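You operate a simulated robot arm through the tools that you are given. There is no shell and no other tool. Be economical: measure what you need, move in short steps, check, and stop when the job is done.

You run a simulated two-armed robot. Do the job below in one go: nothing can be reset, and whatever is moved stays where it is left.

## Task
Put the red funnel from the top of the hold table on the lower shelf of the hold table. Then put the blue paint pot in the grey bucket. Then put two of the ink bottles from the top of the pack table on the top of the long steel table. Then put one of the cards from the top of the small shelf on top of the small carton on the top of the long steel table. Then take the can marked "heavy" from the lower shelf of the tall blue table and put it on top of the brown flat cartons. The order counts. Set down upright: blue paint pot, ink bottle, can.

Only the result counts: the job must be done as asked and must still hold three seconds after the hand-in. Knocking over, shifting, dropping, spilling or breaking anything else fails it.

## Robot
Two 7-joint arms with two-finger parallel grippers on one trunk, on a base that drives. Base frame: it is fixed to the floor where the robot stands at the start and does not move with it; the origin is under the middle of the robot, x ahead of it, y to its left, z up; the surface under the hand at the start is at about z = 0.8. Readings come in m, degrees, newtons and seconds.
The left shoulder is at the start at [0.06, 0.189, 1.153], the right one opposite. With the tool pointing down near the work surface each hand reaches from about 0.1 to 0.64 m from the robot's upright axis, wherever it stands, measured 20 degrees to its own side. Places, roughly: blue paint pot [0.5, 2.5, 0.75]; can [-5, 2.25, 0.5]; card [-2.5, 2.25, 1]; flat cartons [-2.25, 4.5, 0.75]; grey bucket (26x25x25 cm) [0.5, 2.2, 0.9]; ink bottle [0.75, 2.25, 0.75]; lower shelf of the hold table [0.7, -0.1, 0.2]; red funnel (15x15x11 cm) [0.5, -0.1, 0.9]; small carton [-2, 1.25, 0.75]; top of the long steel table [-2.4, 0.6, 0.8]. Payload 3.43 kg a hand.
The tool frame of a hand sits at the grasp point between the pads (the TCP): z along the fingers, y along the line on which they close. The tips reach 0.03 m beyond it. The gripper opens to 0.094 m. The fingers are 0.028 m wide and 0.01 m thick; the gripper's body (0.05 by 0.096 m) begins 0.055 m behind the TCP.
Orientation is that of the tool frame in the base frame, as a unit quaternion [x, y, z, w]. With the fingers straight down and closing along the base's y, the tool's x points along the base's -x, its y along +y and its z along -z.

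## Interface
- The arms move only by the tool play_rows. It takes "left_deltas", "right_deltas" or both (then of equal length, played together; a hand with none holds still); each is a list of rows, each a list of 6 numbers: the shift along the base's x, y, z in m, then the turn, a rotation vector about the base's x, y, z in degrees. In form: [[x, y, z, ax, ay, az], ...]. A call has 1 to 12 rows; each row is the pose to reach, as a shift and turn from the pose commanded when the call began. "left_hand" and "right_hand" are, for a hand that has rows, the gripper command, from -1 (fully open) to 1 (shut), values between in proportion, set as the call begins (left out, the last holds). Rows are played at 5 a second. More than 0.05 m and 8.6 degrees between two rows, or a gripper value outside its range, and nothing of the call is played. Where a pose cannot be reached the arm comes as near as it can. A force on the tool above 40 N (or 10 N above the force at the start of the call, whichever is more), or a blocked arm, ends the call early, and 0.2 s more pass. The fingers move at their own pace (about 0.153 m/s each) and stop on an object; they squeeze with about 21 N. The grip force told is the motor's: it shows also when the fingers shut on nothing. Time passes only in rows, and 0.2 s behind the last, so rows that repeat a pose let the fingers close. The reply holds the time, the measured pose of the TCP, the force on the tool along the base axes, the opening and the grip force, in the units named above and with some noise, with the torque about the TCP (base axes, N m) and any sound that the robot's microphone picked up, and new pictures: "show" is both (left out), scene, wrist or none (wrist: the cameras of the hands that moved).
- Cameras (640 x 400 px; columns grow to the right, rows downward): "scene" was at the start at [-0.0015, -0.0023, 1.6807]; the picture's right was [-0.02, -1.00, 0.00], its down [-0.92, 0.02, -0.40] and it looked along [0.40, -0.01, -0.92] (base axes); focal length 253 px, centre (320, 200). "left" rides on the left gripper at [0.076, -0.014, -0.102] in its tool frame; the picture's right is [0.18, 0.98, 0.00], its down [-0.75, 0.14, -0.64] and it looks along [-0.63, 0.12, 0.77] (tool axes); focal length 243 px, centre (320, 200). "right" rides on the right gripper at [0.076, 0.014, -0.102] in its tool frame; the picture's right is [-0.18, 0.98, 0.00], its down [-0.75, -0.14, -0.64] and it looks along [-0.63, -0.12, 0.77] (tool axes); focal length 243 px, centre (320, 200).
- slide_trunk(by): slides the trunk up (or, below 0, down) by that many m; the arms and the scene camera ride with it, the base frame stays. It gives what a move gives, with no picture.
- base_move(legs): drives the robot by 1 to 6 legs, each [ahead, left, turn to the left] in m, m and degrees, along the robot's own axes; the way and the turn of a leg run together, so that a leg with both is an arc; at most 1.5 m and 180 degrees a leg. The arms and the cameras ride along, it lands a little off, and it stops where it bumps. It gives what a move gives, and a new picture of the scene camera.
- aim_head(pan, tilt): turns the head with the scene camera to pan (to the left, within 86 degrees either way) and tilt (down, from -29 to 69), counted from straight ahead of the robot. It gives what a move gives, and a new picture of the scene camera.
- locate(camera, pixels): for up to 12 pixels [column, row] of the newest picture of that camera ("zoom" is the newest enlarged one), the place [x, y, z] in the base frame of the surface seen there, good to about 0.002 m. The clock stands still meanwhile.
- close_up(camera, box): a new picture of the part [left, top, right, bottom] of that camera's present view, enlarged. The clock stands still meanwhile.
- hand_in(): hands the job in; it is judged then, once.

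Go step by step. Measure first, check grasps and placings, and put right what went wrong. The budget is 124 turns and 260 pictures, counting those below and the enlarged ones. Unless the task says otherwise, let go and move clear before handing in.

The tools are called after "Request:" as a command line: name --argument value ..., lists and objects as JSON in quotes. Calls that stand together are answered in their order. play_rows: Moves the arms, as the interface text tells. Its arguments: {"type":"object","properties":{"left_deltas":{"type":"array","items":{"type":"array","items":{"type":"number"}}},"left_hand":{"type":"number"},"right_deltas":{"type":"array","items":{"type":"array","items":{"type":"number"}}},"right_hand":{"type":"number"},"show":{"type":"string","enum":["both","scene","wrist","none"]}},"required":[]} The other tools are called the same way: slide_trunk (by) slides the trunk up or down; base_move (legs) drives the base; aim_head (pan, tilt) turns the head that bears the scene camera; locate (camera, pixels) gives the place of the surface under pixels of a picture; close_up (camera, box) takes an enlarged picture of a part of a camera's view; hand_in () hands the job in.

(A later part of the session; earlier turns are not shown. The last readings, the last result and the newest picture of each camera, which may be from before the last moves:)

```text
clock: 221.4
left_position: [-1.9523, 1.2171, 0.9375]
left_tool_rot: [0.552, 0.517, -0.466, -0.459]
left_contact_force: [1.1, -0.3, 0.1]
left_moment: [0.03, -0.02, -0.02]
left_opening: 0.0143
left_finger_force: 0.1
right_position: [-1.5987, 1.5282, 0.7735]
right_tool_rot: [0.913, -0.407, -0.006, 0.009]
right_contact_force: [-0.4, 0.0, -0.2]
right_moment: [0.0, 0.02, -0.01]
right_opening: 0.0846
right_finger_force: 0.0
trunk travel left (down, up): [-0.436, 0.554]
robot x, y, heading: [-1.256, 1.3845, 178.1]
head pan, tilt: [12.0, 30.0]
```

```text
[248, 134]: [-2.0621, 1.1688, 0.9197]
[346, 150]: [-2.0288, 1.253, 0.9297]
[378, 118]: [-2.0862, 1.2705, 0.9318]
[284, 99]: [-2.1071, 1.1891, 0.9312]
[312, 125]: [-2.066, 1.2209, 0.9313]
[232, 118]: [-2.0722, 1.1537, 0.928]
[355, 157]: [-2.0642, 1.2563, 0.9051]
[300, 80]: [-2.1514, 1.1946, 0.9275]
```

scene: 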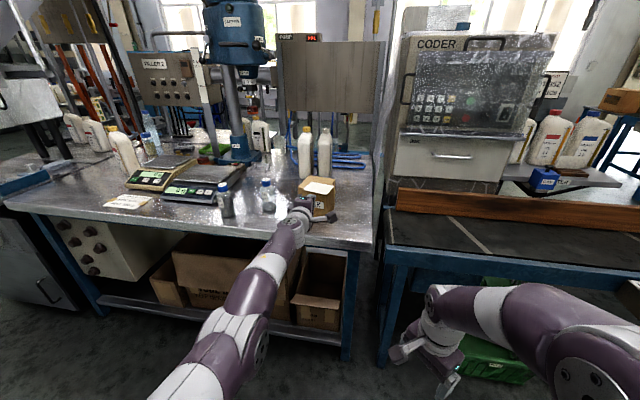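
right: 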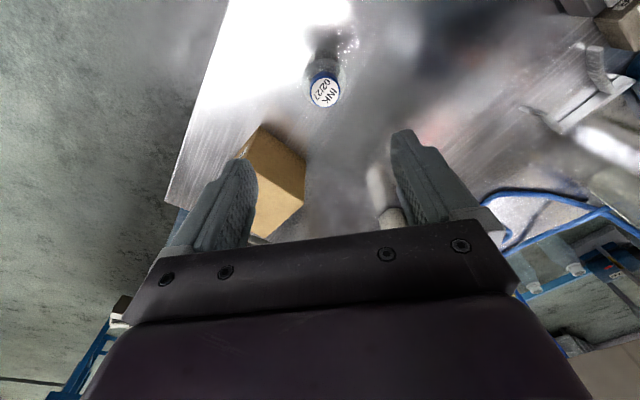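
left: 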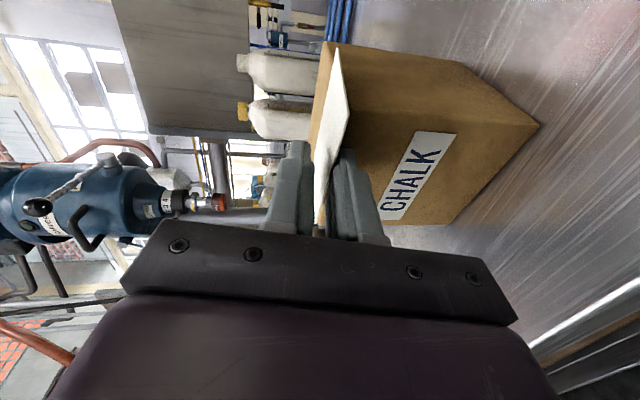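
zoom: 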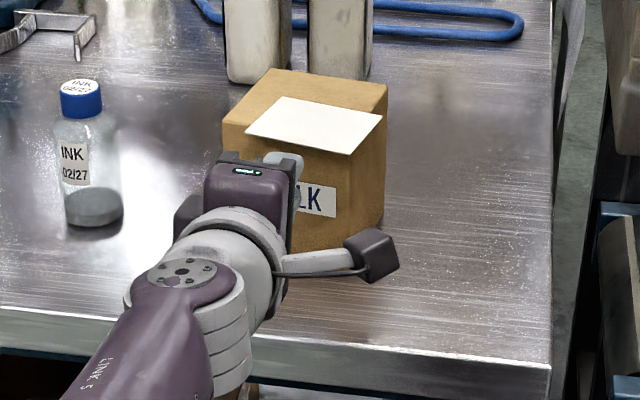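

The card is flat with its centre inside the carton top. I back off, raise the trunk and fold the left arm back.

Request:
base_move --legs '[[-0.2, 0, 0]]'

Request:
slide_trunk --by 0.38

Request:
play_rows --left_deltas '[[0, 0, 0, -8.4, 0, 0], [0, 0, 0, -16.8, 0, 0], [0, 0, -0.02, -25.2, 0, 0], [0, 0, -0.04, -33.6, 0, 0], [0, 0, -0.06, -42, 0, 0], [0.01, 0, -0.08, -50.4, 0, 0], [0.02, 0, -0.1, -58.8, 0, 0], [0.03, 0, -0.12, -67.2, 0, 0], [0.04, 0, -0.14, -75.6, 0, 0], [0.05, 0, -0.15, -84, 0, 0]]' --show "none"

Request:
play_rows --left_deltas '[[0.02, 0, 0, 0, -8, 0], [0.04, 0, 0, 0, -16, 0], [0.06, 0, 0, 0, -24, 0], [0.08, 0, 0, 0, -32, 0], [0.1, 0, 0, 0, -40, 0], [0.12, 0, 0, 0, -48, 0], [0.14, 0, 0, 0, -56, 0], [0.16, 0, 0, 0, -64, 0], [0.18, 0, 0, 0, -72, 0], [0.18, 0, 0, 0, -80, 0]]' --show "scene"

```text
clock: 223.0
left_position: [-1.7487, 1.2088, 0.9368]
left_tool_rot: [0.552, 0.517, -0.466, -0.46]
left_contact_force: [0.0, -0.3, 0.4]
left_moment: [0.0, 0.02, 0.02]
left_opening: 0.0142
left_finger_force: 0.0
right_position: [-1.3946, 1.5218, 0.7728]
right_tool_rot: [0.913, -0.408, -0.005, 0.008]
right_contact_force: [-0.3, -0.5, 0.2]
right_moment: [0.01, 0.02, 0.0]
right_opening: 0.0848
right_finger_force: 0.0
trunk travel left (down, up): [-0.436, 0.554]
robot x, y, heading: [-1.0537, 1.3776, 178.0]
head pan, tilt: [12.0, 30.0]
```

scene: 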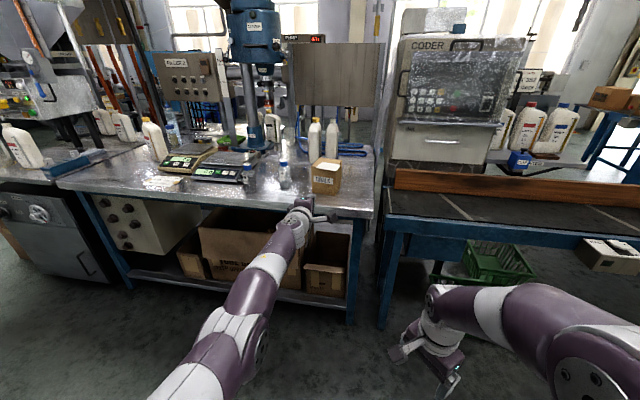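

```text
clock: 226.6
left_position: [-1.7507, 1.2093, 1.3157]
left_tool_rot: [0.553, 0.517, -0.465, -0.459]
left_contact_force: [0.5, 0.3, -0.3]
left_moment: [0.04, 0.02, 0.02]
left_opening: 0.0141
left_finger_force: 0.1
right_position: [-1.3974, 1.5209, 1.1527]
right_tool_rot: [0.913, -0.407, -0.005, 0.008]
right_contact_force: [-1.3, -0.5, 0.2]
right_moment: [0.0, 0.03, 0.0]
right_opening: 0.085
right_finger_force: 0.1
trunk travel left (down, up): [-0.816, 0.174]
robot x, y, heading: [-1.0523, 1.3774, 178.1]
head pan, tilt: [12.0, 30.0]
```

```text
clock: 228.8
left_position: [-1.7011, 1.2095, 1.1656]
left_tool_rot: [0.718, 0.074, -0.691, 0.029]
left_contact_force: [0.7, 0.4, 0.2]
left_moment: [-0.01, 0.0, 0.01]
left_opening: 0.0141
left_finger_force: 0.0
left hand out of reach, approached as far as the arm can: row 3, 4, 5, 6, 7, 8, 9
right_position: [-1.398, 1.5216, 1.1533]
right_tool_rot: [0.913, -0.407, -0.005, 0.009]
right_contact_force: [0.5, 0.2, 0.7]
right_moment: [-0.01, -0.02, -0.01]
right_opening: 0.0844
right_finger_force: 0.0
trunk travel left (down, up): [-0.816, 0.174]
robot x, y, heading: [-1.0519, 1.3808, 178.0]
head pan, tilt: [12.0, 30.0]
```

```text
clock: 231.0
left_position: [-1.523, 1.2102, 1.1657]
left_tool_rot: [0.995, 0.037, -0.068, 0.068]
left_contact_force: [0.7, 0.7, -0.5]
left_moment: [-0.03, -0.02, 0.0]
left_opening: 0.014
left_finger_force: 0.0
right_position: [-1.3983, 1.5218, 1.1533]
right_tool_rot: [0.913, -0.407, -0.004, 0.008]
right_contact_force: [0.5, 0.3, -0.2]
right_moment: [-0.03, 0.0, 0.0]
right_opening: 0.0846
right_finger_force: 0.1
trunk travel left (down, up): [-0.816, 0.174]
robot x, y, heading: [-1.0504, 1.3784, 177.7]
head pan, tilt: [12.0, 30.0]
```

scene: 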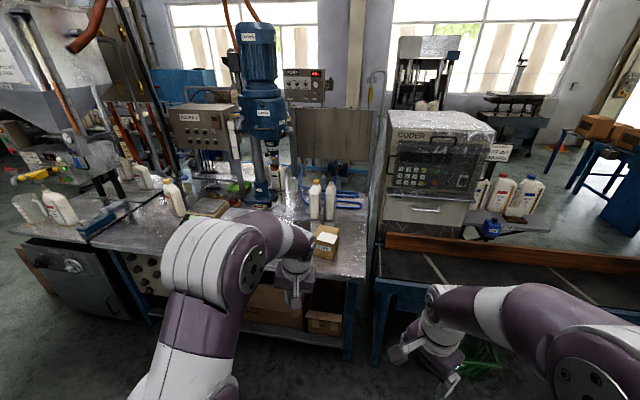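

Left arm is tidy. I drive to the aisle and on to about x -3.3.

Request:
base_move --legs '[[0, 0, 2], [0, -1.2, 0], [0, -1.12, 0], [1.3, 0, 0], [0.9, 0, 0]]'

Request:
aim_head --pan 35 --tilt 25

```text
clock: 253.1
left_position: [-3.7448, 3.4622, 1.1661]
left_tool_rot: [0.994, 0.054, -0.068, 0.07]
left_contact_force: [-0.7, 1.4, 0.1]
left_moment: [0.02, 0.02, -0.06]
left_opening: 0.0142
left_finger_force: 0.1
right_position: [-3.6308, 3.778, 1.1532]
right_tool_rot: [0.92, -0.392, -0.005, 0.008]
right_contact_force: [0.2, -0.2, 0.0]
right_moment: [0.0, 0.01, -0.02]
right_opening: 0.0847
right_finger_force: 0.0
trunk travel left (down, up): [-0.816, 0.174]
robot x, y, heading: [-3.2837, 3.643, 180.0]
head pan, tilt: [12.0, 30.0]
```

scene: 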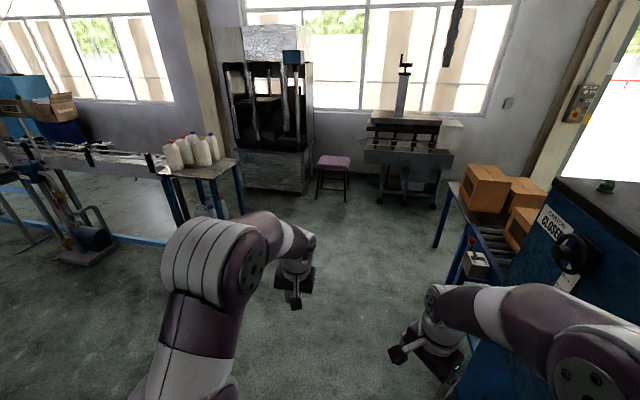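

```text
clock: 254.0
left_position: [-3.7444, 3.4633, 1.1664]
left_tool_rot: [0.994, 0.055, -0.067, 0.069]
left_contact_force: [-0.2, -0.3, 0.2]
left_moment: [0.01, 0.03, 0.0]
left_opening: 0.0143
left_finger_force: 0.1
right_position: [-3.6312, 3.7785, 1.1527]
right_tool_rot: [0.92, -0.392, -0.006, 0.008]
right_contact_force: [0.1, -0.6, 0.1]
right_moment: [0.0, 0.0, -0.03]
right_opening: 0.0846
right_finger_force: 0.1
trunk travel left (down, up): [-0.816, 0.174]
robot x, y, heading: [-3.2813, 3.6489, 180.4]
head pan, tilt: [35.0, 25.0]
```

scene: 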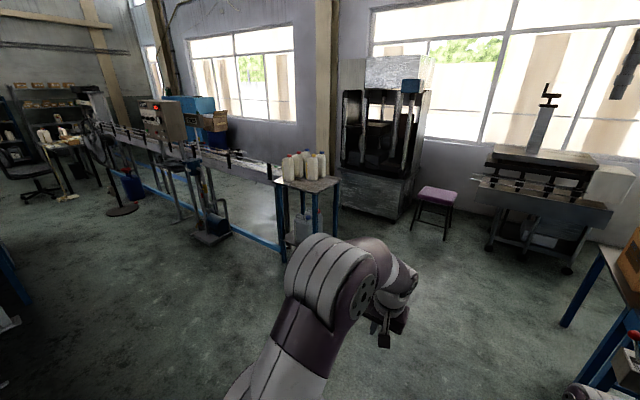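

The blue-legged table with bottles on top is at (305,190), cans seem to be on its lower shelf. I zoom and measure.

Request:
close_up --camera "scene" --box '[260, 140, 360, 270]'

Request:
locate --camera "scene" --pixels '[[305, 195], [338, 180], [275, 182], [302, 228], [310, 245], [285, 255], [320, 240], [300, 245], [275, 245], [330, 178]]'

```text
3.08 times, centred on (310, 205) of scene
```

zoom: 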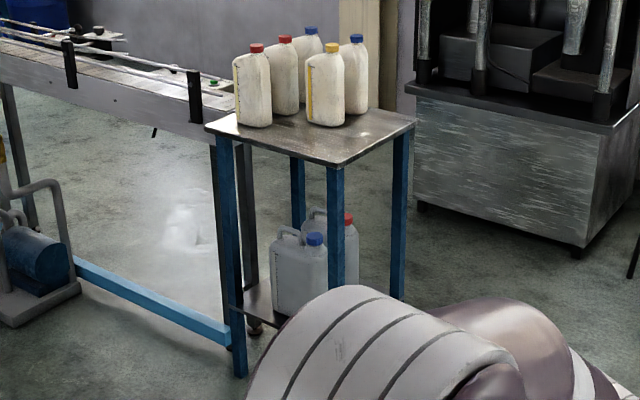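

```text
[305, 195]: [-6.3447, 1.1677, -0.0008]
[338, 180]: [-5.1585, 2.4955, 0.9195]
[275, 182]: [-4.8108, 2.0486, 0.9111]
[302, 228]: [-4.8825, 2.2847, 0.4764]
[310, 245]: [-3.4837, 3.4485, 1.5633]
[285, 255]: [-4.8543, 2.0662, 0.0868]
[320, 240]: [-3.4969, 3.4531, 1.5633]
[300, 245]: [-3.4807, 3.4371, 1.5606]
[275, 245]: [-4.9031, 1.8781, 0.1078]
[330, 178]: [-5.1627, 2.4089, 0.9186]
```

The jerrycans stand on its lower shelf under a 0.92 m top. I move to face the table from +x and look lower.

Request:
base_move --legs '[[0.35, 0, 0], [0, 1.35, 0]]'

Request:
slide_trunk --by -0.4

Request:
aim_head --pan 0 --tilt 22

```text
clock: 262.8
left_position: [-4.0943, 2.0843, 1.166]
left_tool_rot: [0.993, 0.06, -0.067, 0.07]
left_contact_force: [0.4, 0.1, -0.4]
left_moment: [0.0, -0.04, 0.03]
left_opening: 0.014
left_finger_force: 0.1
right_position: [-3.9843, 2.4027, 1.1541]
right_tool_rot: [0.922, -0.387, -0.006, 0.008]
right_contact_force: [0.5, 0.0, -0.4]
right_moment: [0.0, -0.01, 0.0]
right_opening: 0.0847
right_finger_force: 0.1
trunk travel left (down, up): [-0.816, 0.174]
robot x, y, heading: [-3.6324, 2.2754, -179.4]
head pan, tilt: [35.0, 25.0]
```

scene: 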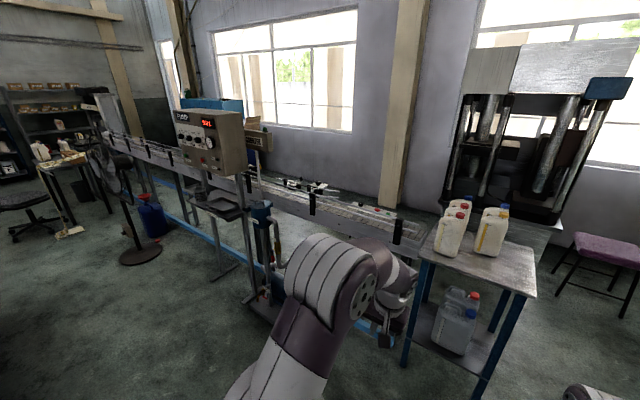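

```text
clock: 266.6
left_position: [-4.0945, 2.0843, 0.7657]
left_tool_rot: [0.993, 0.059, -0.068, 0.07]
left_contact_force: [-0.3, 0.1, -1.5]
left_moment: [0.03, -0.02, 0.0]
left_opening: 0.0141
left_finger_force: 0.1
right_position: [-3.9852, 2.4028, 0.754]
right_tool_rot: [0.922, -0.387, -0.006, 0.009]
right_contact_force: [0.5, -0.7, -0.1]
right_moment: [0.0, -0.02, -0.02]
right_opening: 0.0845
right_finger_force: 0.1
trunk travel left (down, up): [-0.416, 0.574]
robot x, y, heading: [-3.6317, 2.2715, -179.3]
head pan, tilt: [35.0, 25.0]
```

```text
clock: 267.6
left_position: [-4.0953, 2.0855, 0.7667]
left_tool_rot: [0.994, 0.06, -0.067, 0.07]
left_contact_force: [-0.5, 0.1, 0.2]
left_moment: [0.0, 0.01, 0.0]
left_opening: 0.0141
left_finger_force: 0.0
right_position: [-3.9837, 2.4016, 0.7536]
right_tool_rot: [0.922, -0.387, -0.005, 0.009]
right_contact_force: [-0.5, 0.8, 0.5]
right_moment: [0.02, 0.02, -0.02]
right_opening: 0.0845
right_finger_force: 0.0
trunk travel left (down, up): [-0.416, 0.574]
robot x, y, heading: [-3.6327, 2.2707, -179.2]
head pan, tilt: [0.0, 22.0]
```

scene: 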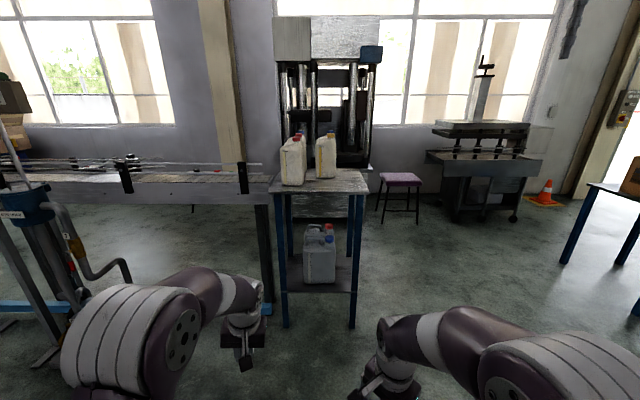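

Request:
close_up --camera "scene" --box '[260, 160, 380, 310]'

Request:
locate --camera "zoom" --pixels '[[210, 180], [320, 200], [330, 230], [290, 245], [315, 275], [350, 175], [300, 320], [420, 310], [240, 300], [345, 190], [280, 190], [180, 330]]'

```text
2.67 times, centred on (320, 235) of scene
```

zoom: 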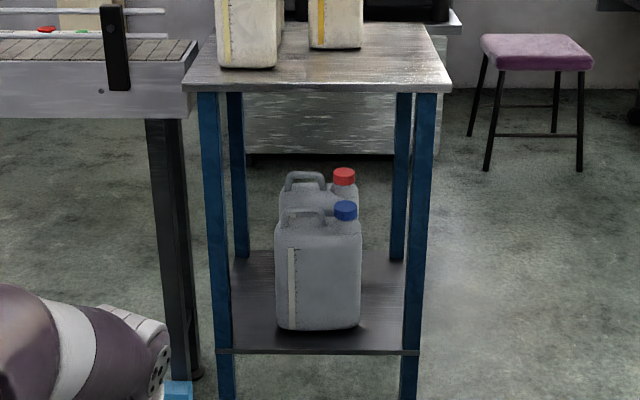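

```text
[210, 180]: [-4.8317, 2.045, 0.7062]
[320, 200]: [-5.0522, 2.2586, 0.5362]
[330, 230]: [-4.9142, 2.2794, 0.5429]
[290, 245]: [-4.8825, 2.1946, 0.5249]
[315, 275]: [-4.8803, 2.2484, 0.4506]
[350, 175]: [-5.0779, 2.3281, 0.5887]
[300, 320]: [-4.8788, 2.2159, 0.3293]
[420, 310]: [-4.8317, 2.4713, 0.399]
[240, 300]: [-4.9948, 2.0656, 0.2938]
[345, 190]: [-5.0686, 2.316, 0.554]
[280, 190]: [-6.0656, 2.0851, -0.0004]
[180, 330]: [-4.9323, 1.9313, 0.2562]
```

Two jerrycans: front one (blue cap, x -4.88 face) and rear (red cap). No mark is visible from here; I view them from the +y side.

Request:
base_move --legs '[[0, -1.15, 0], [1.33, 0, 0], [0, 0, 90]]'

Request:
close_up --camera "scene" --box '[220, 130, 420, 330]'

```text
clock: 283.8
left_position: [-4.8027, 2.9531, 0.7674]
left_tool_rot: [0.648, 0.755, 0.003, 0.098]
left_contact_force: [0.1, 0.1, 0.3]
left_moment: [-0.03, 0.01, -0.03]
left_opening: 0.0141
left_finger_force: 0.1
right_position: [-5.1228, 3.0542, 0.7533]
right_tool_rot: [0.919, 0.394, 0.003, 0.009]
right_contact_force: [0.2, 0.2, 0.1]
right_moment: [0.01, 0.02, -0.02]
right_opening: 0.0844
right_finger_force: 0.0
trunk travel left (down, up): [-0.416, 0.574]
robot x, y, heading: [-5.0062, 3.409, -87.5]
head pan, tilt: [0.0, 22.0]
```

scene: 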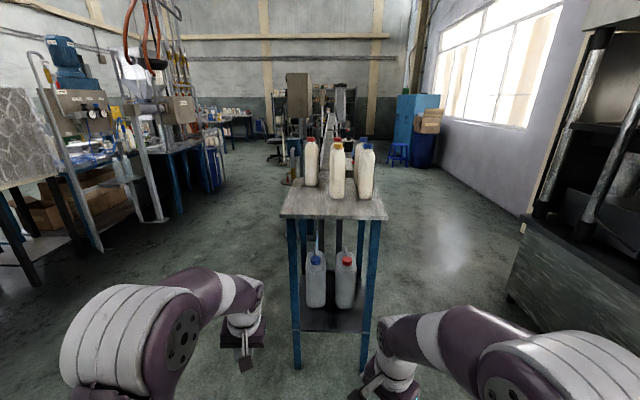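

```text
2.00 times, centred on (320, 230) of scene
```

zoom: 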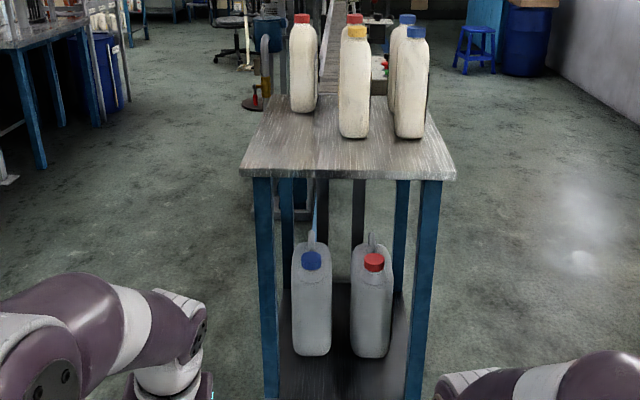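

No mark on this side at this scale. I zoom tighter and look to the right for room to view the rear faces.

Request:
close_up --camera "scene" --box '[295, 240, 370, 315]'

Request:
aim_head --pan -55 --tilt 25

```text
5.33 times, centred on (332, 278) of scene
```

zoom: 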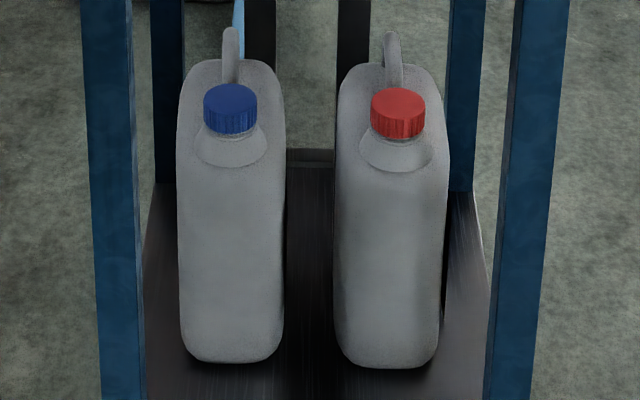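

```text
clock: 285.0
left_position: [-4.8028, 2.9528, 0.7661]
left_tool_rot: [0.648, 0.755, 0.003, 0.098]
left_contact_force: [-0.1, 0.3, 0.3]
left_moment: [0.0, -0.02, -0.01]
left_opening: 0.0139
left_finger_force: 0.0
right_position: [-5.1238, 3.0539, 0.7541]
right_tool_rot: [0.919, 0.394, 0.002, 0.009]
right_contact_force: [-0.9, -0.3, -0.4]
right_moment: [0.03, 0.0, 0.01]
right_opening: 0.0843
right_finger_force: 0.2
trunk travel left (down, up): [-0.416, 0.574]
robot x, y, heading: [-5.0042, 3.408, -87.6]
head pan, tilt: [-55.0, 25.0]
```

scene: 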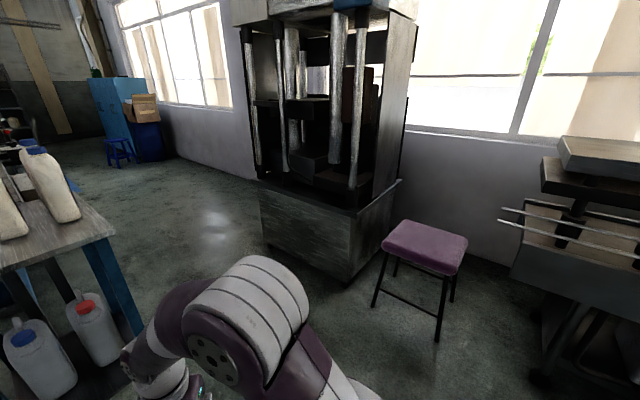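

I measure the stool, machine and table corner to find a viewing spot.

Request:
locate --camera "scene" --pixels '[[385, 250], [420, 260], [465, 245], [377, 305], [345, 285], [265, 240], [115, 230], [140, 325]]'

Request:
close_up --camera "scene" --box '[0, 270, 150, 400]'

```text
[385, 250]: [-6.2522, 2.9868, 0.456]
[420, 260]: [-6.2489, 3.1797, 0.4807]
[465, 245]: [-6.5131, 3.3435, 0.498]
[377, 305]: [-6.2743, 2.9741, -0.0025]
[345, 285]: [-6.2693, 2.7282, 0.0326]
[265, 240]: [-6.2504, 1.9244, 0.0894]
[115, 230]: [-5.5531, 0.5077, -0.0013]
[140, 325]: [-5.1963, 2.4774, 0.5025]
```

```text
3.08 times, centred on (75, 335) of scene
```

zoom: 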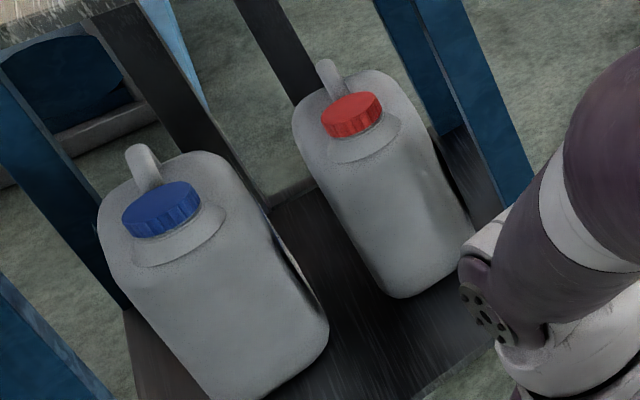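

There is about 1 m between table and machine. I strafe 0.65 m right and ahead 0.45 m, then pan left to see the rear faces.

Request:
base_move --legs '[[0, -0.68, 0], [0.5, 0, 0]]'

Request:
aim_head --pan 50 --tilt 35

Request:
close_up --camera "scene" --box '[200, 120, 440, 330]'

```text
clock: 291.4
left_position: [-5.4786, 2.417, 0.7656]
left_tool_rot: [0.65, 0.754, 0.004, 0.097]
left_contact_force: [-0.3, -0.1, 0.5]
left_moment: [0.01, -0.01, -0.02]
left_opening: 0.014
left_finger_force: 0.0
right_position: [-5.7992, 2.5189, 0.7544]
right_tool_rot: [0.92, 0.392, 0.002, 0.01]
right_contact_force: [0.2, -0.1, -0.1]
right_moment: [0.04, -0.02, -0.03]
right_opening: 0.0844
right_finger_force: 0.1
trunk travel left (down, up): [-0.416, 0.574]
robot x, y, heading: [-5.6771, 2.872, -87.9]
head pan, tilt: [-55.0, 25.0]
```

scene: 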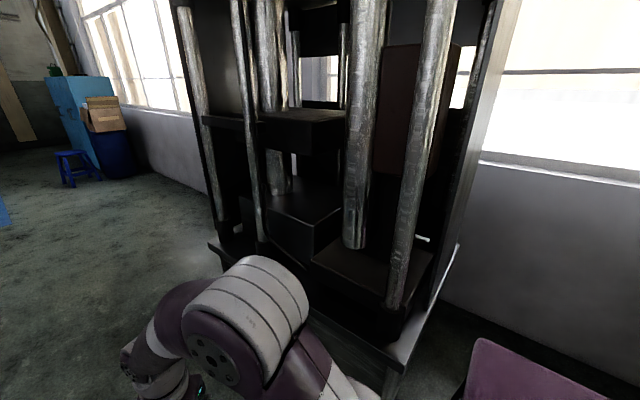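

```text
clock: 293.2
left_position: [-5.4776, 2.4176, 0.7663]
left_tool_rot: [0.65, 0.754, 0.004, 0.097]
left_contact_force: [0.3, -0.1, -0.5]
left_moment: [0.0, 0.03, -0.04]
left_opening: 0.0142
left_finger_force: 0.0
right_position: [-5.7992, 2.518, 0.7523]
right_tool_rot: [0.92, 0.393, 0.002, 0.009]
right_contact_force: [0.3, -0.6, -0.7]
right_moment: [-0.01, -0.02, 0.01]
right_opening: 0.0846
right_finger_force: 0.1
trunk travel left (down, up): [-0.416, 0.574]
robot x, y, heading: [-5.6782, 2.8727, -87.7]
head pan, tilt: [50.0, 35.0]
```

scene: 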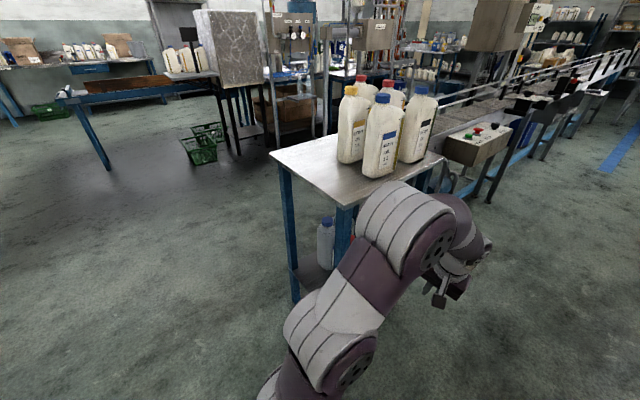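

```text
1.90 times, centred on (320, 225) of scene
```

zoom: 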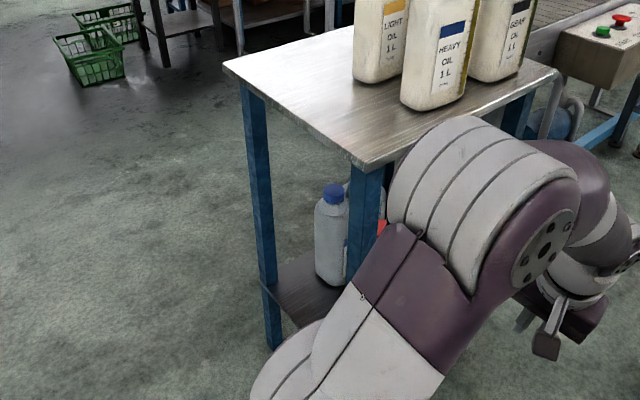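

The labels are on the cans' -x faces, hidden by my left arm. I turn 43° left so they come between my arms.

Request:
base_move --legs '[[0, 0, 40]]'

Request:
aim_head --pan 0 --tilt 38

Request:
close_up --camera "scene" --box '[260, 150, 400, 280]'

```text
clock: 295.5
left_position: [-5.2304, 2.6623, 0.766]
left_tool_rot: [0.344, 0.934, 0.038, 0.09]
left_contact_force: [0.8, 0.4, 0.4]
left_moment: [0.02, 0.01, -0.01]
left_opening: 0.014
left_finger_force: 0.1
right_position: [-5.5382, 2.5262, 0.7533]
right_tool_rot: [0.725, 0.689, 0.005, 0.008]
right_contact_force: [0.8, -1.4, 0.9]
right_moment: [0.01, 0.01, -0.02]
right_opening: 0.0847
right_finger_force: 0.1
trunk travel left (down, up): [-0.416, 0.574]
robot x, y, heading: [-5.6823, 2.8715, -46.7]
head pan, tilt: [50.0, 35.0]
```

scene: 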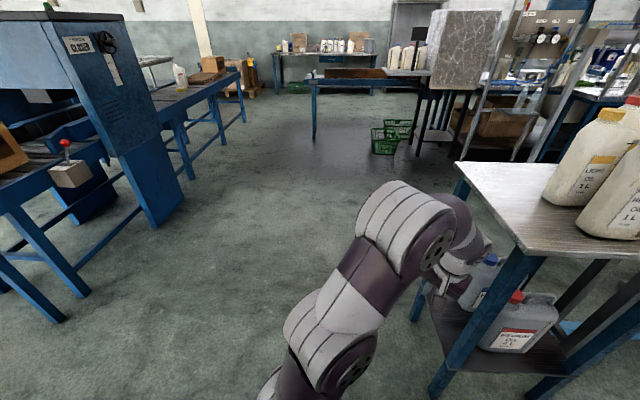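

```text
clock: 296.7
left_position: [-5.2296, 2.6604, 0.7657]
left_tool_rot: [0.344, 0.934, 0.038, 0.09]
left_contact_force: [-0.6, 0.1, 0.4]
left_moment: [0.0, 0.03, -0.04]
left_opening: 0.0141
left_finger_force: 0.0
right_position: [-5.5383, 2.5271, 0.7535]
right_tool_rot: [0.725, 0.689, 0.005, 0.008]
right_contact_force: [-0.3, -0.1, -0.1]
right_moment: [-0.02, -0.02, 0.03]
right_opening: 0.0846
right_finger_force: 0.1
trunk travel left (down, up): [-0.416, 0.574]
robot x, y, heading: [-5.68, 2.8711, -46.8]
head pan, tilt: [0.0, 38.0]
```

scene: 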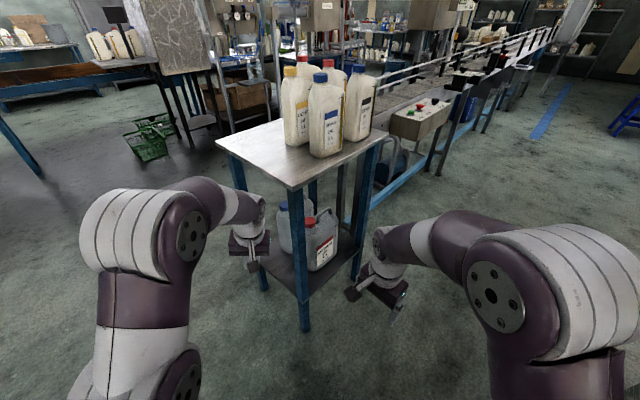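

```text
3.08 times, centred on (330, 215) of scene
```

zoom: 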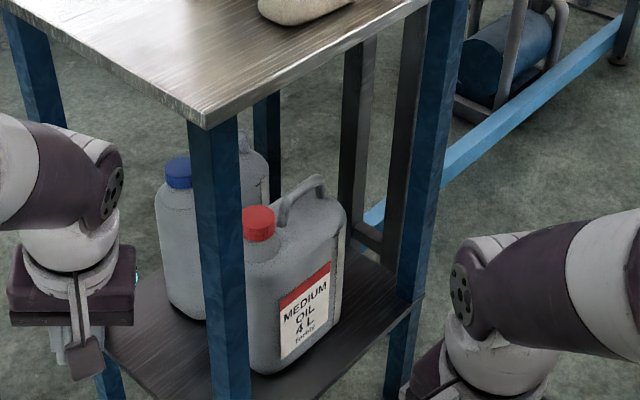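

Red cap = MEDIUM, so the blue-capped front can is the HEAVY one. I drive back round to the +x side facing it.

Request:
base_move --legs '[[0, 0.9, 0], [0, 0, -133.2], [-0.8, 0, 0], [0, 1.22, 0]]'

Request:
aim_head --pan 0 --tilt 42

```text
clock: 316.6
left_position: [-4.754, 2.0691, 0.7668]
left_tool_rot: [0.995, 0.036, -0.069, 0.068]
left_contact_force: [-0.1, 0.3, 0.1]
left_moment: [0.0, 0.0, -0.04]
left_opening: 0.014
left_finger_force: 0.0
right_position: [-4.6284, 2.3798, 0.7526]
right_tool_rot: [0.912, -0.409, -0.006, 0.008]
right_contact_force: [0.2, 1.0, 0.1]
right_moment: [0.03, -0.03, -0.01]
right_opening: 0.0844
right_finger_force: 0.1
trunk travel left (down, up): [-0.416, 0.574]
robot x, y, heading: [-4.2883, 2.2376, 177.8]
head pan, tilt: [0.0, 38.0]
```

scene: 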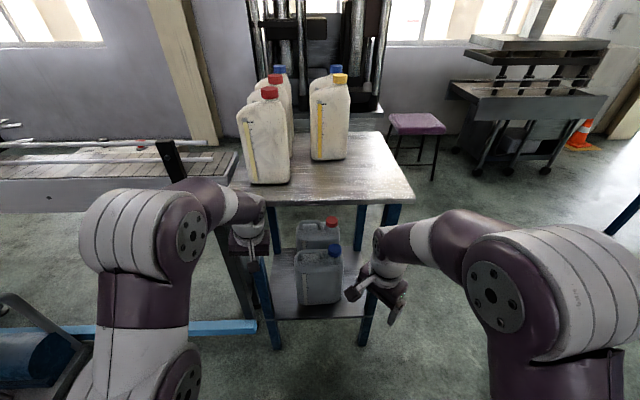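

```text
clock: 317.2
left_position: [-4.7547, 2.0673, 0.7668]
left_tool_rot: [0.995, 0.035, -0.069, 0.068]
left_contact_force: [0.5, 0.2, -0.3]
left_moment: [-0.03, -0.01, -0.01]
left_opening: 0.0139
left_finger_force: 0.0
right_position: [-4.6283, 2.3802, 0.7541]
right_tool_rot: [0.912, -0.409, -0.004, 0.008]
right_contact_force: [0.2, 0.1, 0.8]
right_moment: [0.01, -0.05, 0.02]
right_opening: 0.0846
right_finger_force: 0.1
trunk travel left (down, up): [-0.416, 0.574]
robot x, y, heading: [-4.2829, 2.2324, 177.6]
head pan, tilt: [0.0, 42.0]
```

scene: 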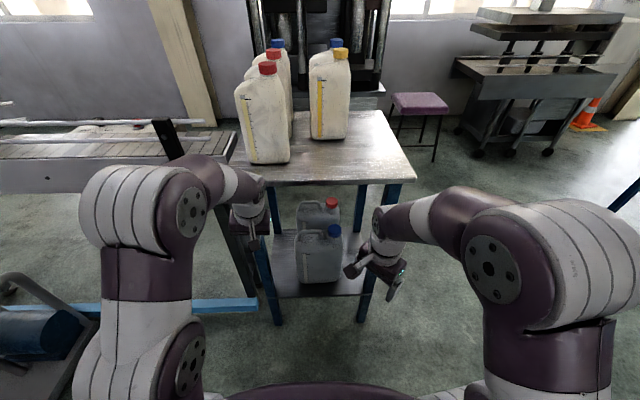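

The left hand is near the table leg; I back off 0.2 m and zoom at the blue-capped can's handle.

Request:
base_move --legs '[[-0.2, 0, 2]]'

Request:
close_up --camera "scene" --box '[290, 170, 350, 215]'

```text
clock: 318.8
left_position: [-4.5507, 2.0494, 0.7645]
left_tool_rot: [0.994, 0.052, -0.069, 0.07]
left_contact_force: [-0.3, 0.4, 0.5]
left_moment: [0.03, 0.01, 0.04]
left_opening: 0.0139
left_finger_force: 0.1
right_position: [-4.4332, 2.3662, 0.7543]
right_tool_rot: [0.919, -0.394, -0.005, 0.01]
right_contact_force: [0.8, 0.8, -0.1]
right_moment: [0.03, 0.08, 0.04]
right_opening: 0.0845
right_finger_force: 0.1
trunk travel left (down, up): [-0.416, 0.574]
robot x, y, heading: [-4.0816, 2.2316, 179.8]
head pan, tilt: [0.0, 42.0]
```

scene: 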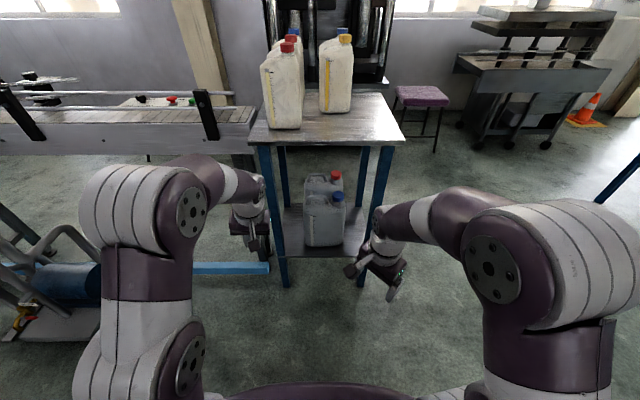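

```text
8.89 times, centred on (320, 192) of scene
```

zoom: 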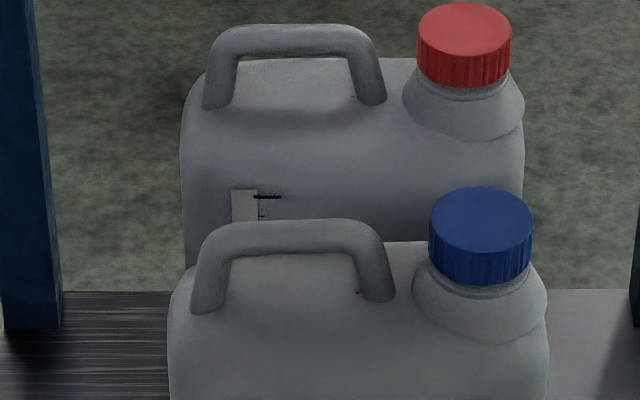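

A round-bar arch handle, hole about 3 cm high. I measure it.

Request:
locate --camera "zoom" --pixels '[[290, 223], [290, 235], [290, 250], [290, 265], [210, 280], [375, 280], [290, 300], [478, 215], [300, 345], [180, 330], [545, 360], [290, 55]]'

```text
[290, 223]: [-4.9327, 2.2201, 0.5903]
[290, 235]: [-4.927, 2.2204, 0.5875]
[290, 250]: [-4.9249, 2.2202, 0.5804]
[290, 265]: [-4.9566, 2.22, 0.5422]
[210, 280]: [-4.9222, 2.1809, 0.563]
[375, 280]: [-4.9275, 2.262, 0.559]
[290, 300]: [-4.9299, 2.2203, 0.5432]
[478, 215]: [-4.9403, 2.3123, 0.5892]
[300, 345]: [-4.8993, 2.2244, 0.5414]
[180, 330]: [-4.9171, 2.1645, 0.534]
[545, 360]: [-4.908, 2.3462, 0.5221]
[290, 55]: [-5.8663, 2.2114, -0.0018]
```

Handle bar centre (-4.933, ~2.22, 0.582), hole 3 cm. I'll hook it with a near-horizontal left tool, fingers closing vertically. First I pitch the left hand up to 78°.

Request:
play_rows --left_deltas '[[-0.01, 0, 0, 0, 8, 0], [-0.02, 0, 0, 0, 16, 0], [-0.03, 0, 0, 0, 24, 0], [-0.04, 0, 0, 0, 32, 0], [-0.05, 0, 0, 0, 40, 0], [-0.06, 0, 0, 0, 48, 0], [-0.07, 0, 0, 0, 56, 0], [-0.08, 0, 0, 0, 64, 0], [-0.1, 0, 0, 0, 70, 0]]' --left_hand 0 --show "none"

Request:
play_rows --left_deltas '[[0, 0, 0, -8.4, 0, 0], [0, 0, 0, -16.8, 0, 0], [0, 0, 0, -25.2, 0, 0], [0, 0, 0, -33.6, 0, 0], [0, 0, 0, -42, 0, 0], [0, 0, 0, -50.4, 0, 0], [0, 0, 0, -58.8, 0, 0], [0, 0, 0, -67.2, 0, 0], [0, 0, 0, -75.6, 0, 0], [0, 0, 0, -82, 0, 0]]' --show "both"

```text
clock: 320.8
left_position: [-4.6513, 2.0504, 0.7663]
left_tool_rot: [0.775, 0.082, -0.626, 0.026]
left_contact_force: [-0.3, 0.1, -0.1]
left_moment: [-0.01, 0.01, 0.02]
left_opening: 0.0469
left_finger_force: 0.0
left hand out of reach, approached as far as the arm can: row 6
right_position: [-4.4355, 2.3649, 0.7526]
right_tool_rot: [0.919, -0.395, -0.005, 0.008]
right_contact_force: [-0.3, 0.8, -1.0]
right_moment: [0.0, 0.01, 0.0]
right_opening: 0.0841
right_finger_force: 0.0
trunk travel left (down, up): [-0.416, 0.574]
robot x, y, heading: [-4.0879, 2.2296, 179.5]
head pan, tilt: [0.0, 42.0]
```

```text
clock: 323.0
left_position: [-4.7001, 2.0413, 0.8131]
left_tool_rot: [0.571, -0.356, -0.521, 0.525]
left_contact_force: [-0.2, 0.3, 0.5]
left_moment: [0.03, -0.02, 0.03]
left_opening: 0.0472
left_finger_force: 0.0
left hand out of reach, approached as far as the arm can: row 6, 7, 8, 9, 10
right_position: [-4.4346, 2.3662, 0.7542]
right_tool_rot: [0.919, -0.395, -0.006, 0.008]
right_contact_force: [0.0, 0.3, -1.0]
right_moment: [-0.01, 0.0, 0.0]
right_opening: 0.0847
right_finger_force: 0.0
trunk travel left (down, up): [-0.416, 0.574]
robot x, y, heading: [-4.0854, 2.2301, 179.8]
head pan, tilt: [0.0, 42.0]
```

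scene: 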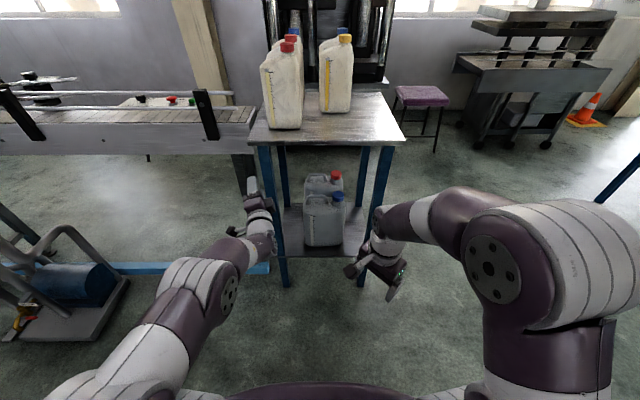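
left: 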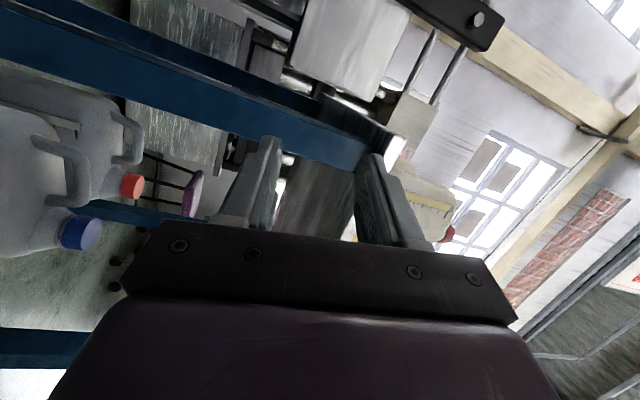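

The roll is mostly done, 26° of correction left, and the hand is aligned with the table leg. I back the base 0.25 m, then extend and correct.

Request:
base_move --legs '[[-0.25, 0, 0]]'

Request:
play_rows --left_deltas '[[-0.02, 0.02, 0, -2.2, -3.7, -2.8], [-0.04, 0.04, 0, -4.3, -7.5, -5.6], [-0.06, 0.06, 0, -6.5, -11.2, -8.3], [-0.08, 0.08, 0, -8.6, -15, -11.1], [-0.1, 0.1, 0, -10.8, -18.7, -13.9], [-0.1, 0.1, 0, -10.8, -18.7, -13.9]]' --show "scene"

```text
clock: 324.9
left_position: [-4.4412, 2.0396, 0.8125]
left_tool_rot: [0.573, -0.355, -0.522, 0.523]
left_contact_force: [0.4, 0.5, 0.0]
left_moment: [0.01, -0.03, -0.01]
left_opening: 0.0469
left_finger_force: 0.1
right_position: [-4.1758, 2.3647, 0.7533]
right_tool_rot: [0.919, -0.395, -0.006, 0.01]
right_contact_force: [0.4, -0.3, -0.8]
right_moment: [-0.03, 0.03, 0.0]
right_opening: 0.0848
right_finger_force: 0.0
trunk travel left (down, up): [-0.416, 0.574]
robot x, y, heading: [-3.8296, 2.2262, 179.3]
head pan, tilt: [0.0, 42.0]
```

scene: 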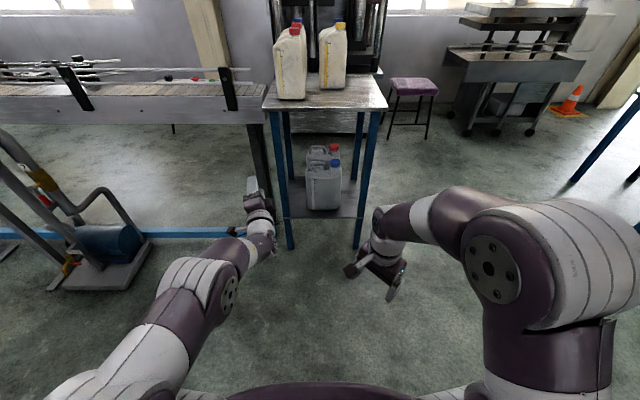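

```text
clock: 326.3
left_position: [-4.5413, 2.1398, 0.8117]
left_tool_rot: [0.551, -0.548, -0.446, 0.444]
left_contact_force: [0.3, 0.1, 0.3]
left_moment: [0.01, 0.0, 0.0]
left_opening: 0.047
left_finger_force: 0.1
right_position: [-4.1768, 2.3637, 0.7539]
right_tool_rot: [0.919, -0.395, -0.006, 0.008]
right_contact_force: [-0.4, 0.4, -0.4]
right_moment: [0.03, -0.01, -0.03]
right_opening: 0.0845
right_finger_force: 0.1
trunk travel left (down, up): [-0.416, 0.574]
robot x, y, heading: [-3.8295, 2.2239, 179.5]
head pan, tilt: [0.0, 42.0]
```

scene: 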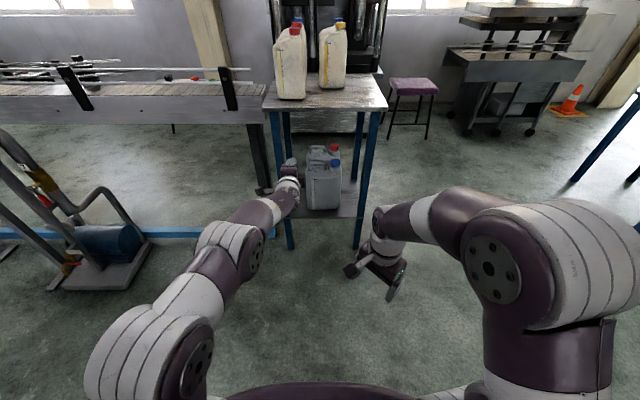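

The orientation is now exact and reachable. I lower the trunk 0.23 m to handle height, shift right and advance, stopping short of the can.

Request:
slide_trunk --by -0.23

Request:
base_move --legs '[[0, -0.098, 0.5], [0.27, 0, 0]]'

Request:
play_rows --left_deltas '[[0, 0, 0, 0, 0, 0]]' --show "wrist"

```text
clock: 328.7
left_position: [-4.542, 2.1395, 0.5816]
left_tool_rot: [0.552, -0.547, -0.447, 0.443]
left_contact_force: [0.4, 0.1, -0.4]
left_moment: [0.02, 0.01, 0.01]
left_opening: 0.0468
left_finger_force: 0.0
right_position: [-4.1759, 2.3639, 0.5232]
right_tool_rot: [0.919, -0.395, -0.005, 0.008]
right_contact_force: [0.2, -0.6, -0.7]
right_moment: [-0.01, 0.0, -0.03]
right_opening: 0.0846
right_finger_force: 0.0
trunk travel left (down, up): [-0.186, 0.804]
robot x, y, heading: [-3.8257, 2.2303, 179.4]
head pan, tilt: [0.0, 42.0]
```

```text
clock: 331.3
left_position: [-4.8118, 2.2262, 0.5809]
left_tool_rot: [0.555, -0.544, -0.444, 0.446]
left_contact_force: [0.1, 0.2, -0.5]
left_moment: [-0.02, -0.03, 0.01]
left_opening: 0.0469
left_finger_force: 0.1
right_position: [-4.4477, 2.4547, 0.5233]
right_tool_rot: [0.921, -0.389, -0.004, 0.008]
right_contact_force: [0.5, 0.0, -0.2]
right_moment: [-0.01, 0.04, -0.01]
right_opening: 0.0847
right_finger_force: 0.1
trunk travel left (down, up): [-0.186, 0.804]
robot x, y, heading: [-4.0966, 2.3226, -179.7]
head pan, tilt: [0.0, 42.0]
```

scene: 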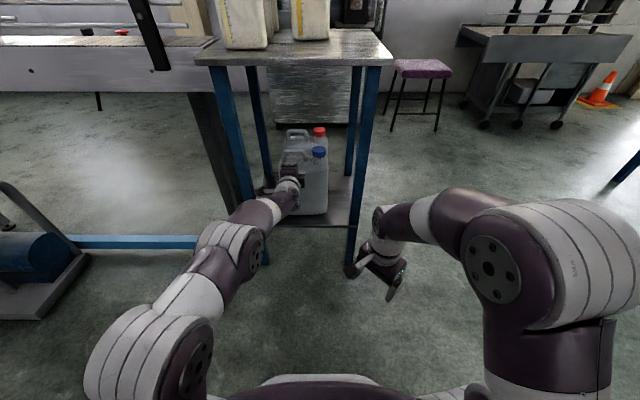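

```text
clock: 331.7
left_position: [-4.8125, 2.2258, 0.5828]
left_tool_rot: [0.555, -0.544, -0.444, 0.446]
left_contact_force: [1.1, 0.3, 0.1]
left_moment: [-0.02, -0.02, 0.02]
left_opening: 0.0473
left_finger_force: 0.0
right_position: [-4.4477, 2.4544, 0.5236]
right_tool_rot: [0.921, -0.389, -0.006, 0.008]
right_contact_force: [0.1, 0.2, -0.7]
right_moment: [0.01, 0.02, -0.01]
right_opening: 0.0845
right_finger_force: 0.1
trunk travel left (down, up): [-0.186, 0.804]
robot x, y, heading: [-4.0979, 2.3229, -179.8]
head pan, tilt: [0.0, 42.0]
```

left: 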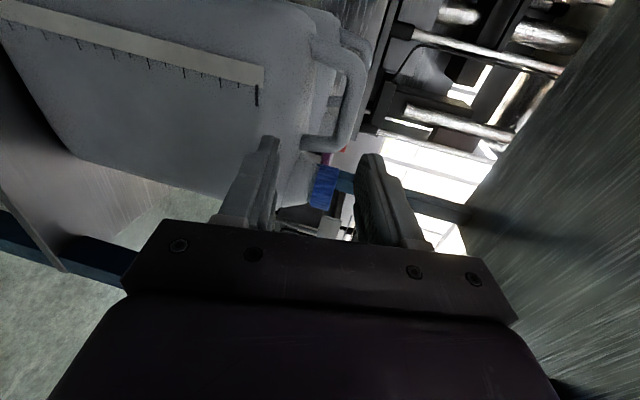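

The view is sideways (up is right): the handle (350,100) lies between the finger levels. I measure the bar from this camera.

Request:
locate --camera "left" --pixels '[[350, 80], [360, 100], [342, 100], [352, 120], [325, 143], [325, 90], [300, 120], [310, 140], [340, 50]]'

Request:
close_up --camera "left" --box '[240, 0, 400, 220]'

```text
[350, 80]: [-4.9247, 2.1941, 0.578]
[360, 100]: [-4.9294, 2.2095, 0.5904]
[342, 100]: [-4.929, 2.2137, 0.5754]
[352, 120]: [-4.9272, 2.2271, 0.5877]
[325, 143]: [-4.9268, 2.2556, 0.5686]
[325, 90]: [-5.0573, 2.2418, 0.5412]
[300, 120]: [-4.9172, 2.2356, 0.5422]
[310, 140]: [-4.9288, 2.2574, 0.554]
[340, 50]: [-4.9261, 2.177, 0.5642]
```

```text
1.82 times, centred on (320, 110) of left
```

zoom: 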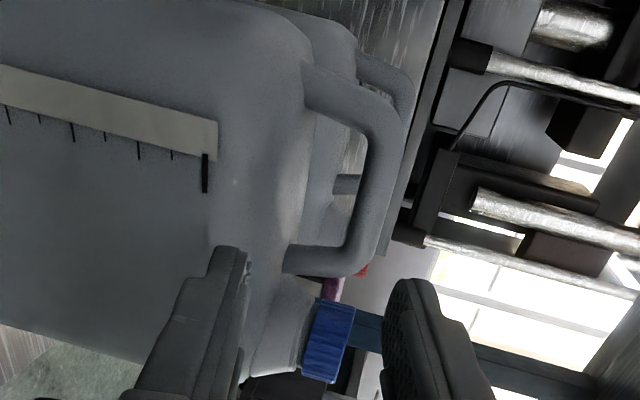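

Bar z 0.574–0.591, hole y 2.195–2.245; my TCP is (…,2.226,0.583). I narrow the opening to 38 mm and advance 0.075 m.

Request:
play_rows --left_deltas '[[0, -0.004, 0, 0, 0, 0], [0, -0.004, 0, 0, 0, 0]]' --left_hand 0.19 --show "none"

Request:
base_move --legs '[[0.07, 0, 0]]'

Request:
close_up --camera "left" --box '[200, 0, 440, 260]'

Request:
close_up --camera "scene" --box '[250, 110, 350, 220]'

```text
clock: 332.3
left_position: [-4.8115, 2.2221, 0.5843]
left_tool_rot: [0.556, -0.544, -0.443, 0.447]
left_contact_force: [0.3, 0.1, 0.2]
left_moment: [-0.01, 0.02, 0.01]
left_opening: 0.038
left_finger_force: 0.2
right_position: [-4.4485, 2.4539, 0.5232]
right_tool_rot: [0.921, -0.389, -0.005, 0.008]
right_contact_force: [-0.1, -0.5, 0.6]
right_moment: [-0.01, -0.02, 0.01]
right_opening: 0.0847
right_finger_force: 0.2
trunk travel left (down, up): [-0.186, 0.804]
robot x, y, heading: [-4.0957, 2.3232, -179.8]
head pan, tilt: [0.0, 42.0]
```

```text
clock: 333.3
left_position: [-4.8818, 2.2207, 0.5825]
left_tool_rot: [0.556, -0.544, -0.443, 0.446]
left_contact_force: [0.3, -0.2, -0.4]
left_moment: [0.02, -0.01, 0.0]
left_opening: 0.0379
left_finger_force: 0.1
right_position: [-4.5173, 2.4545, 0.5232]
right_tool_rot: [0.922, -0.388, -0.005, 0.008]
right_contact_force: [-0.4, 0.4, -0.7]
right_moment: [0.03, 0.04, 0.0]
right_opening: 0.0845
right_finger_force: 0.0
trunk travel left (down, up): [-0.186, 0.804]
robot x, y, heading: [-4.1671, 2.3232, -179.8]
head pan, tilt: [0.0, 42.0]
```

scene: 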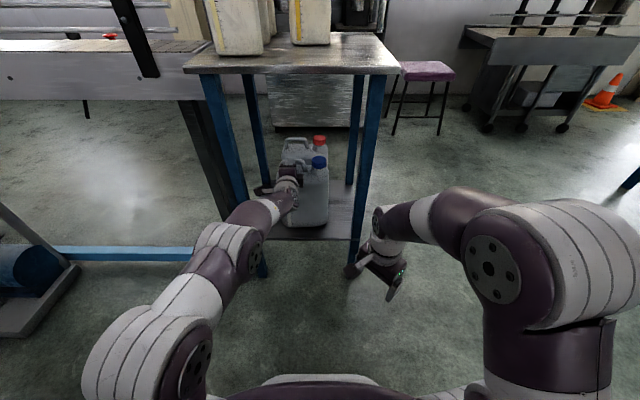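

```text
1.54 times, centred on (320, 130) of left
```

zoom: 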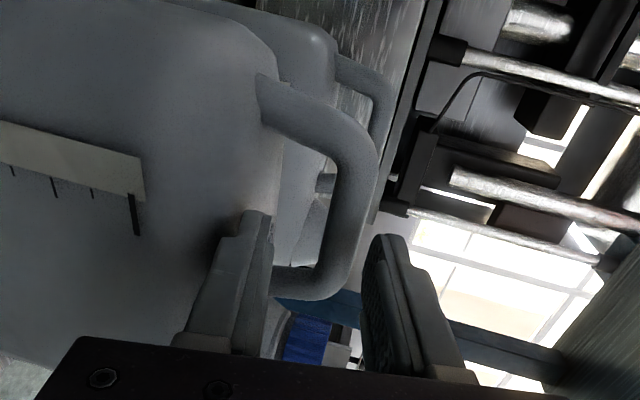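

```text
3.64 times, centred on (300, 165) of scene
```

zoom: 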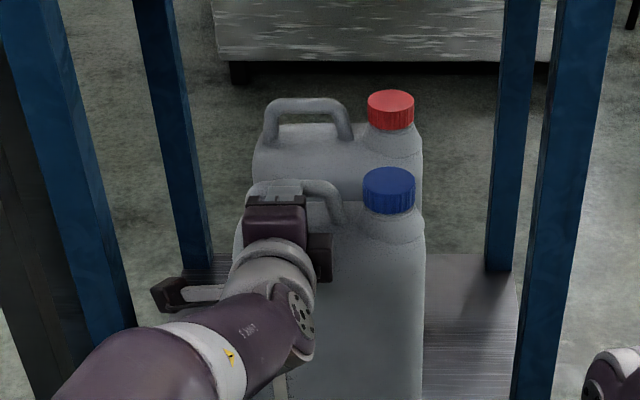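

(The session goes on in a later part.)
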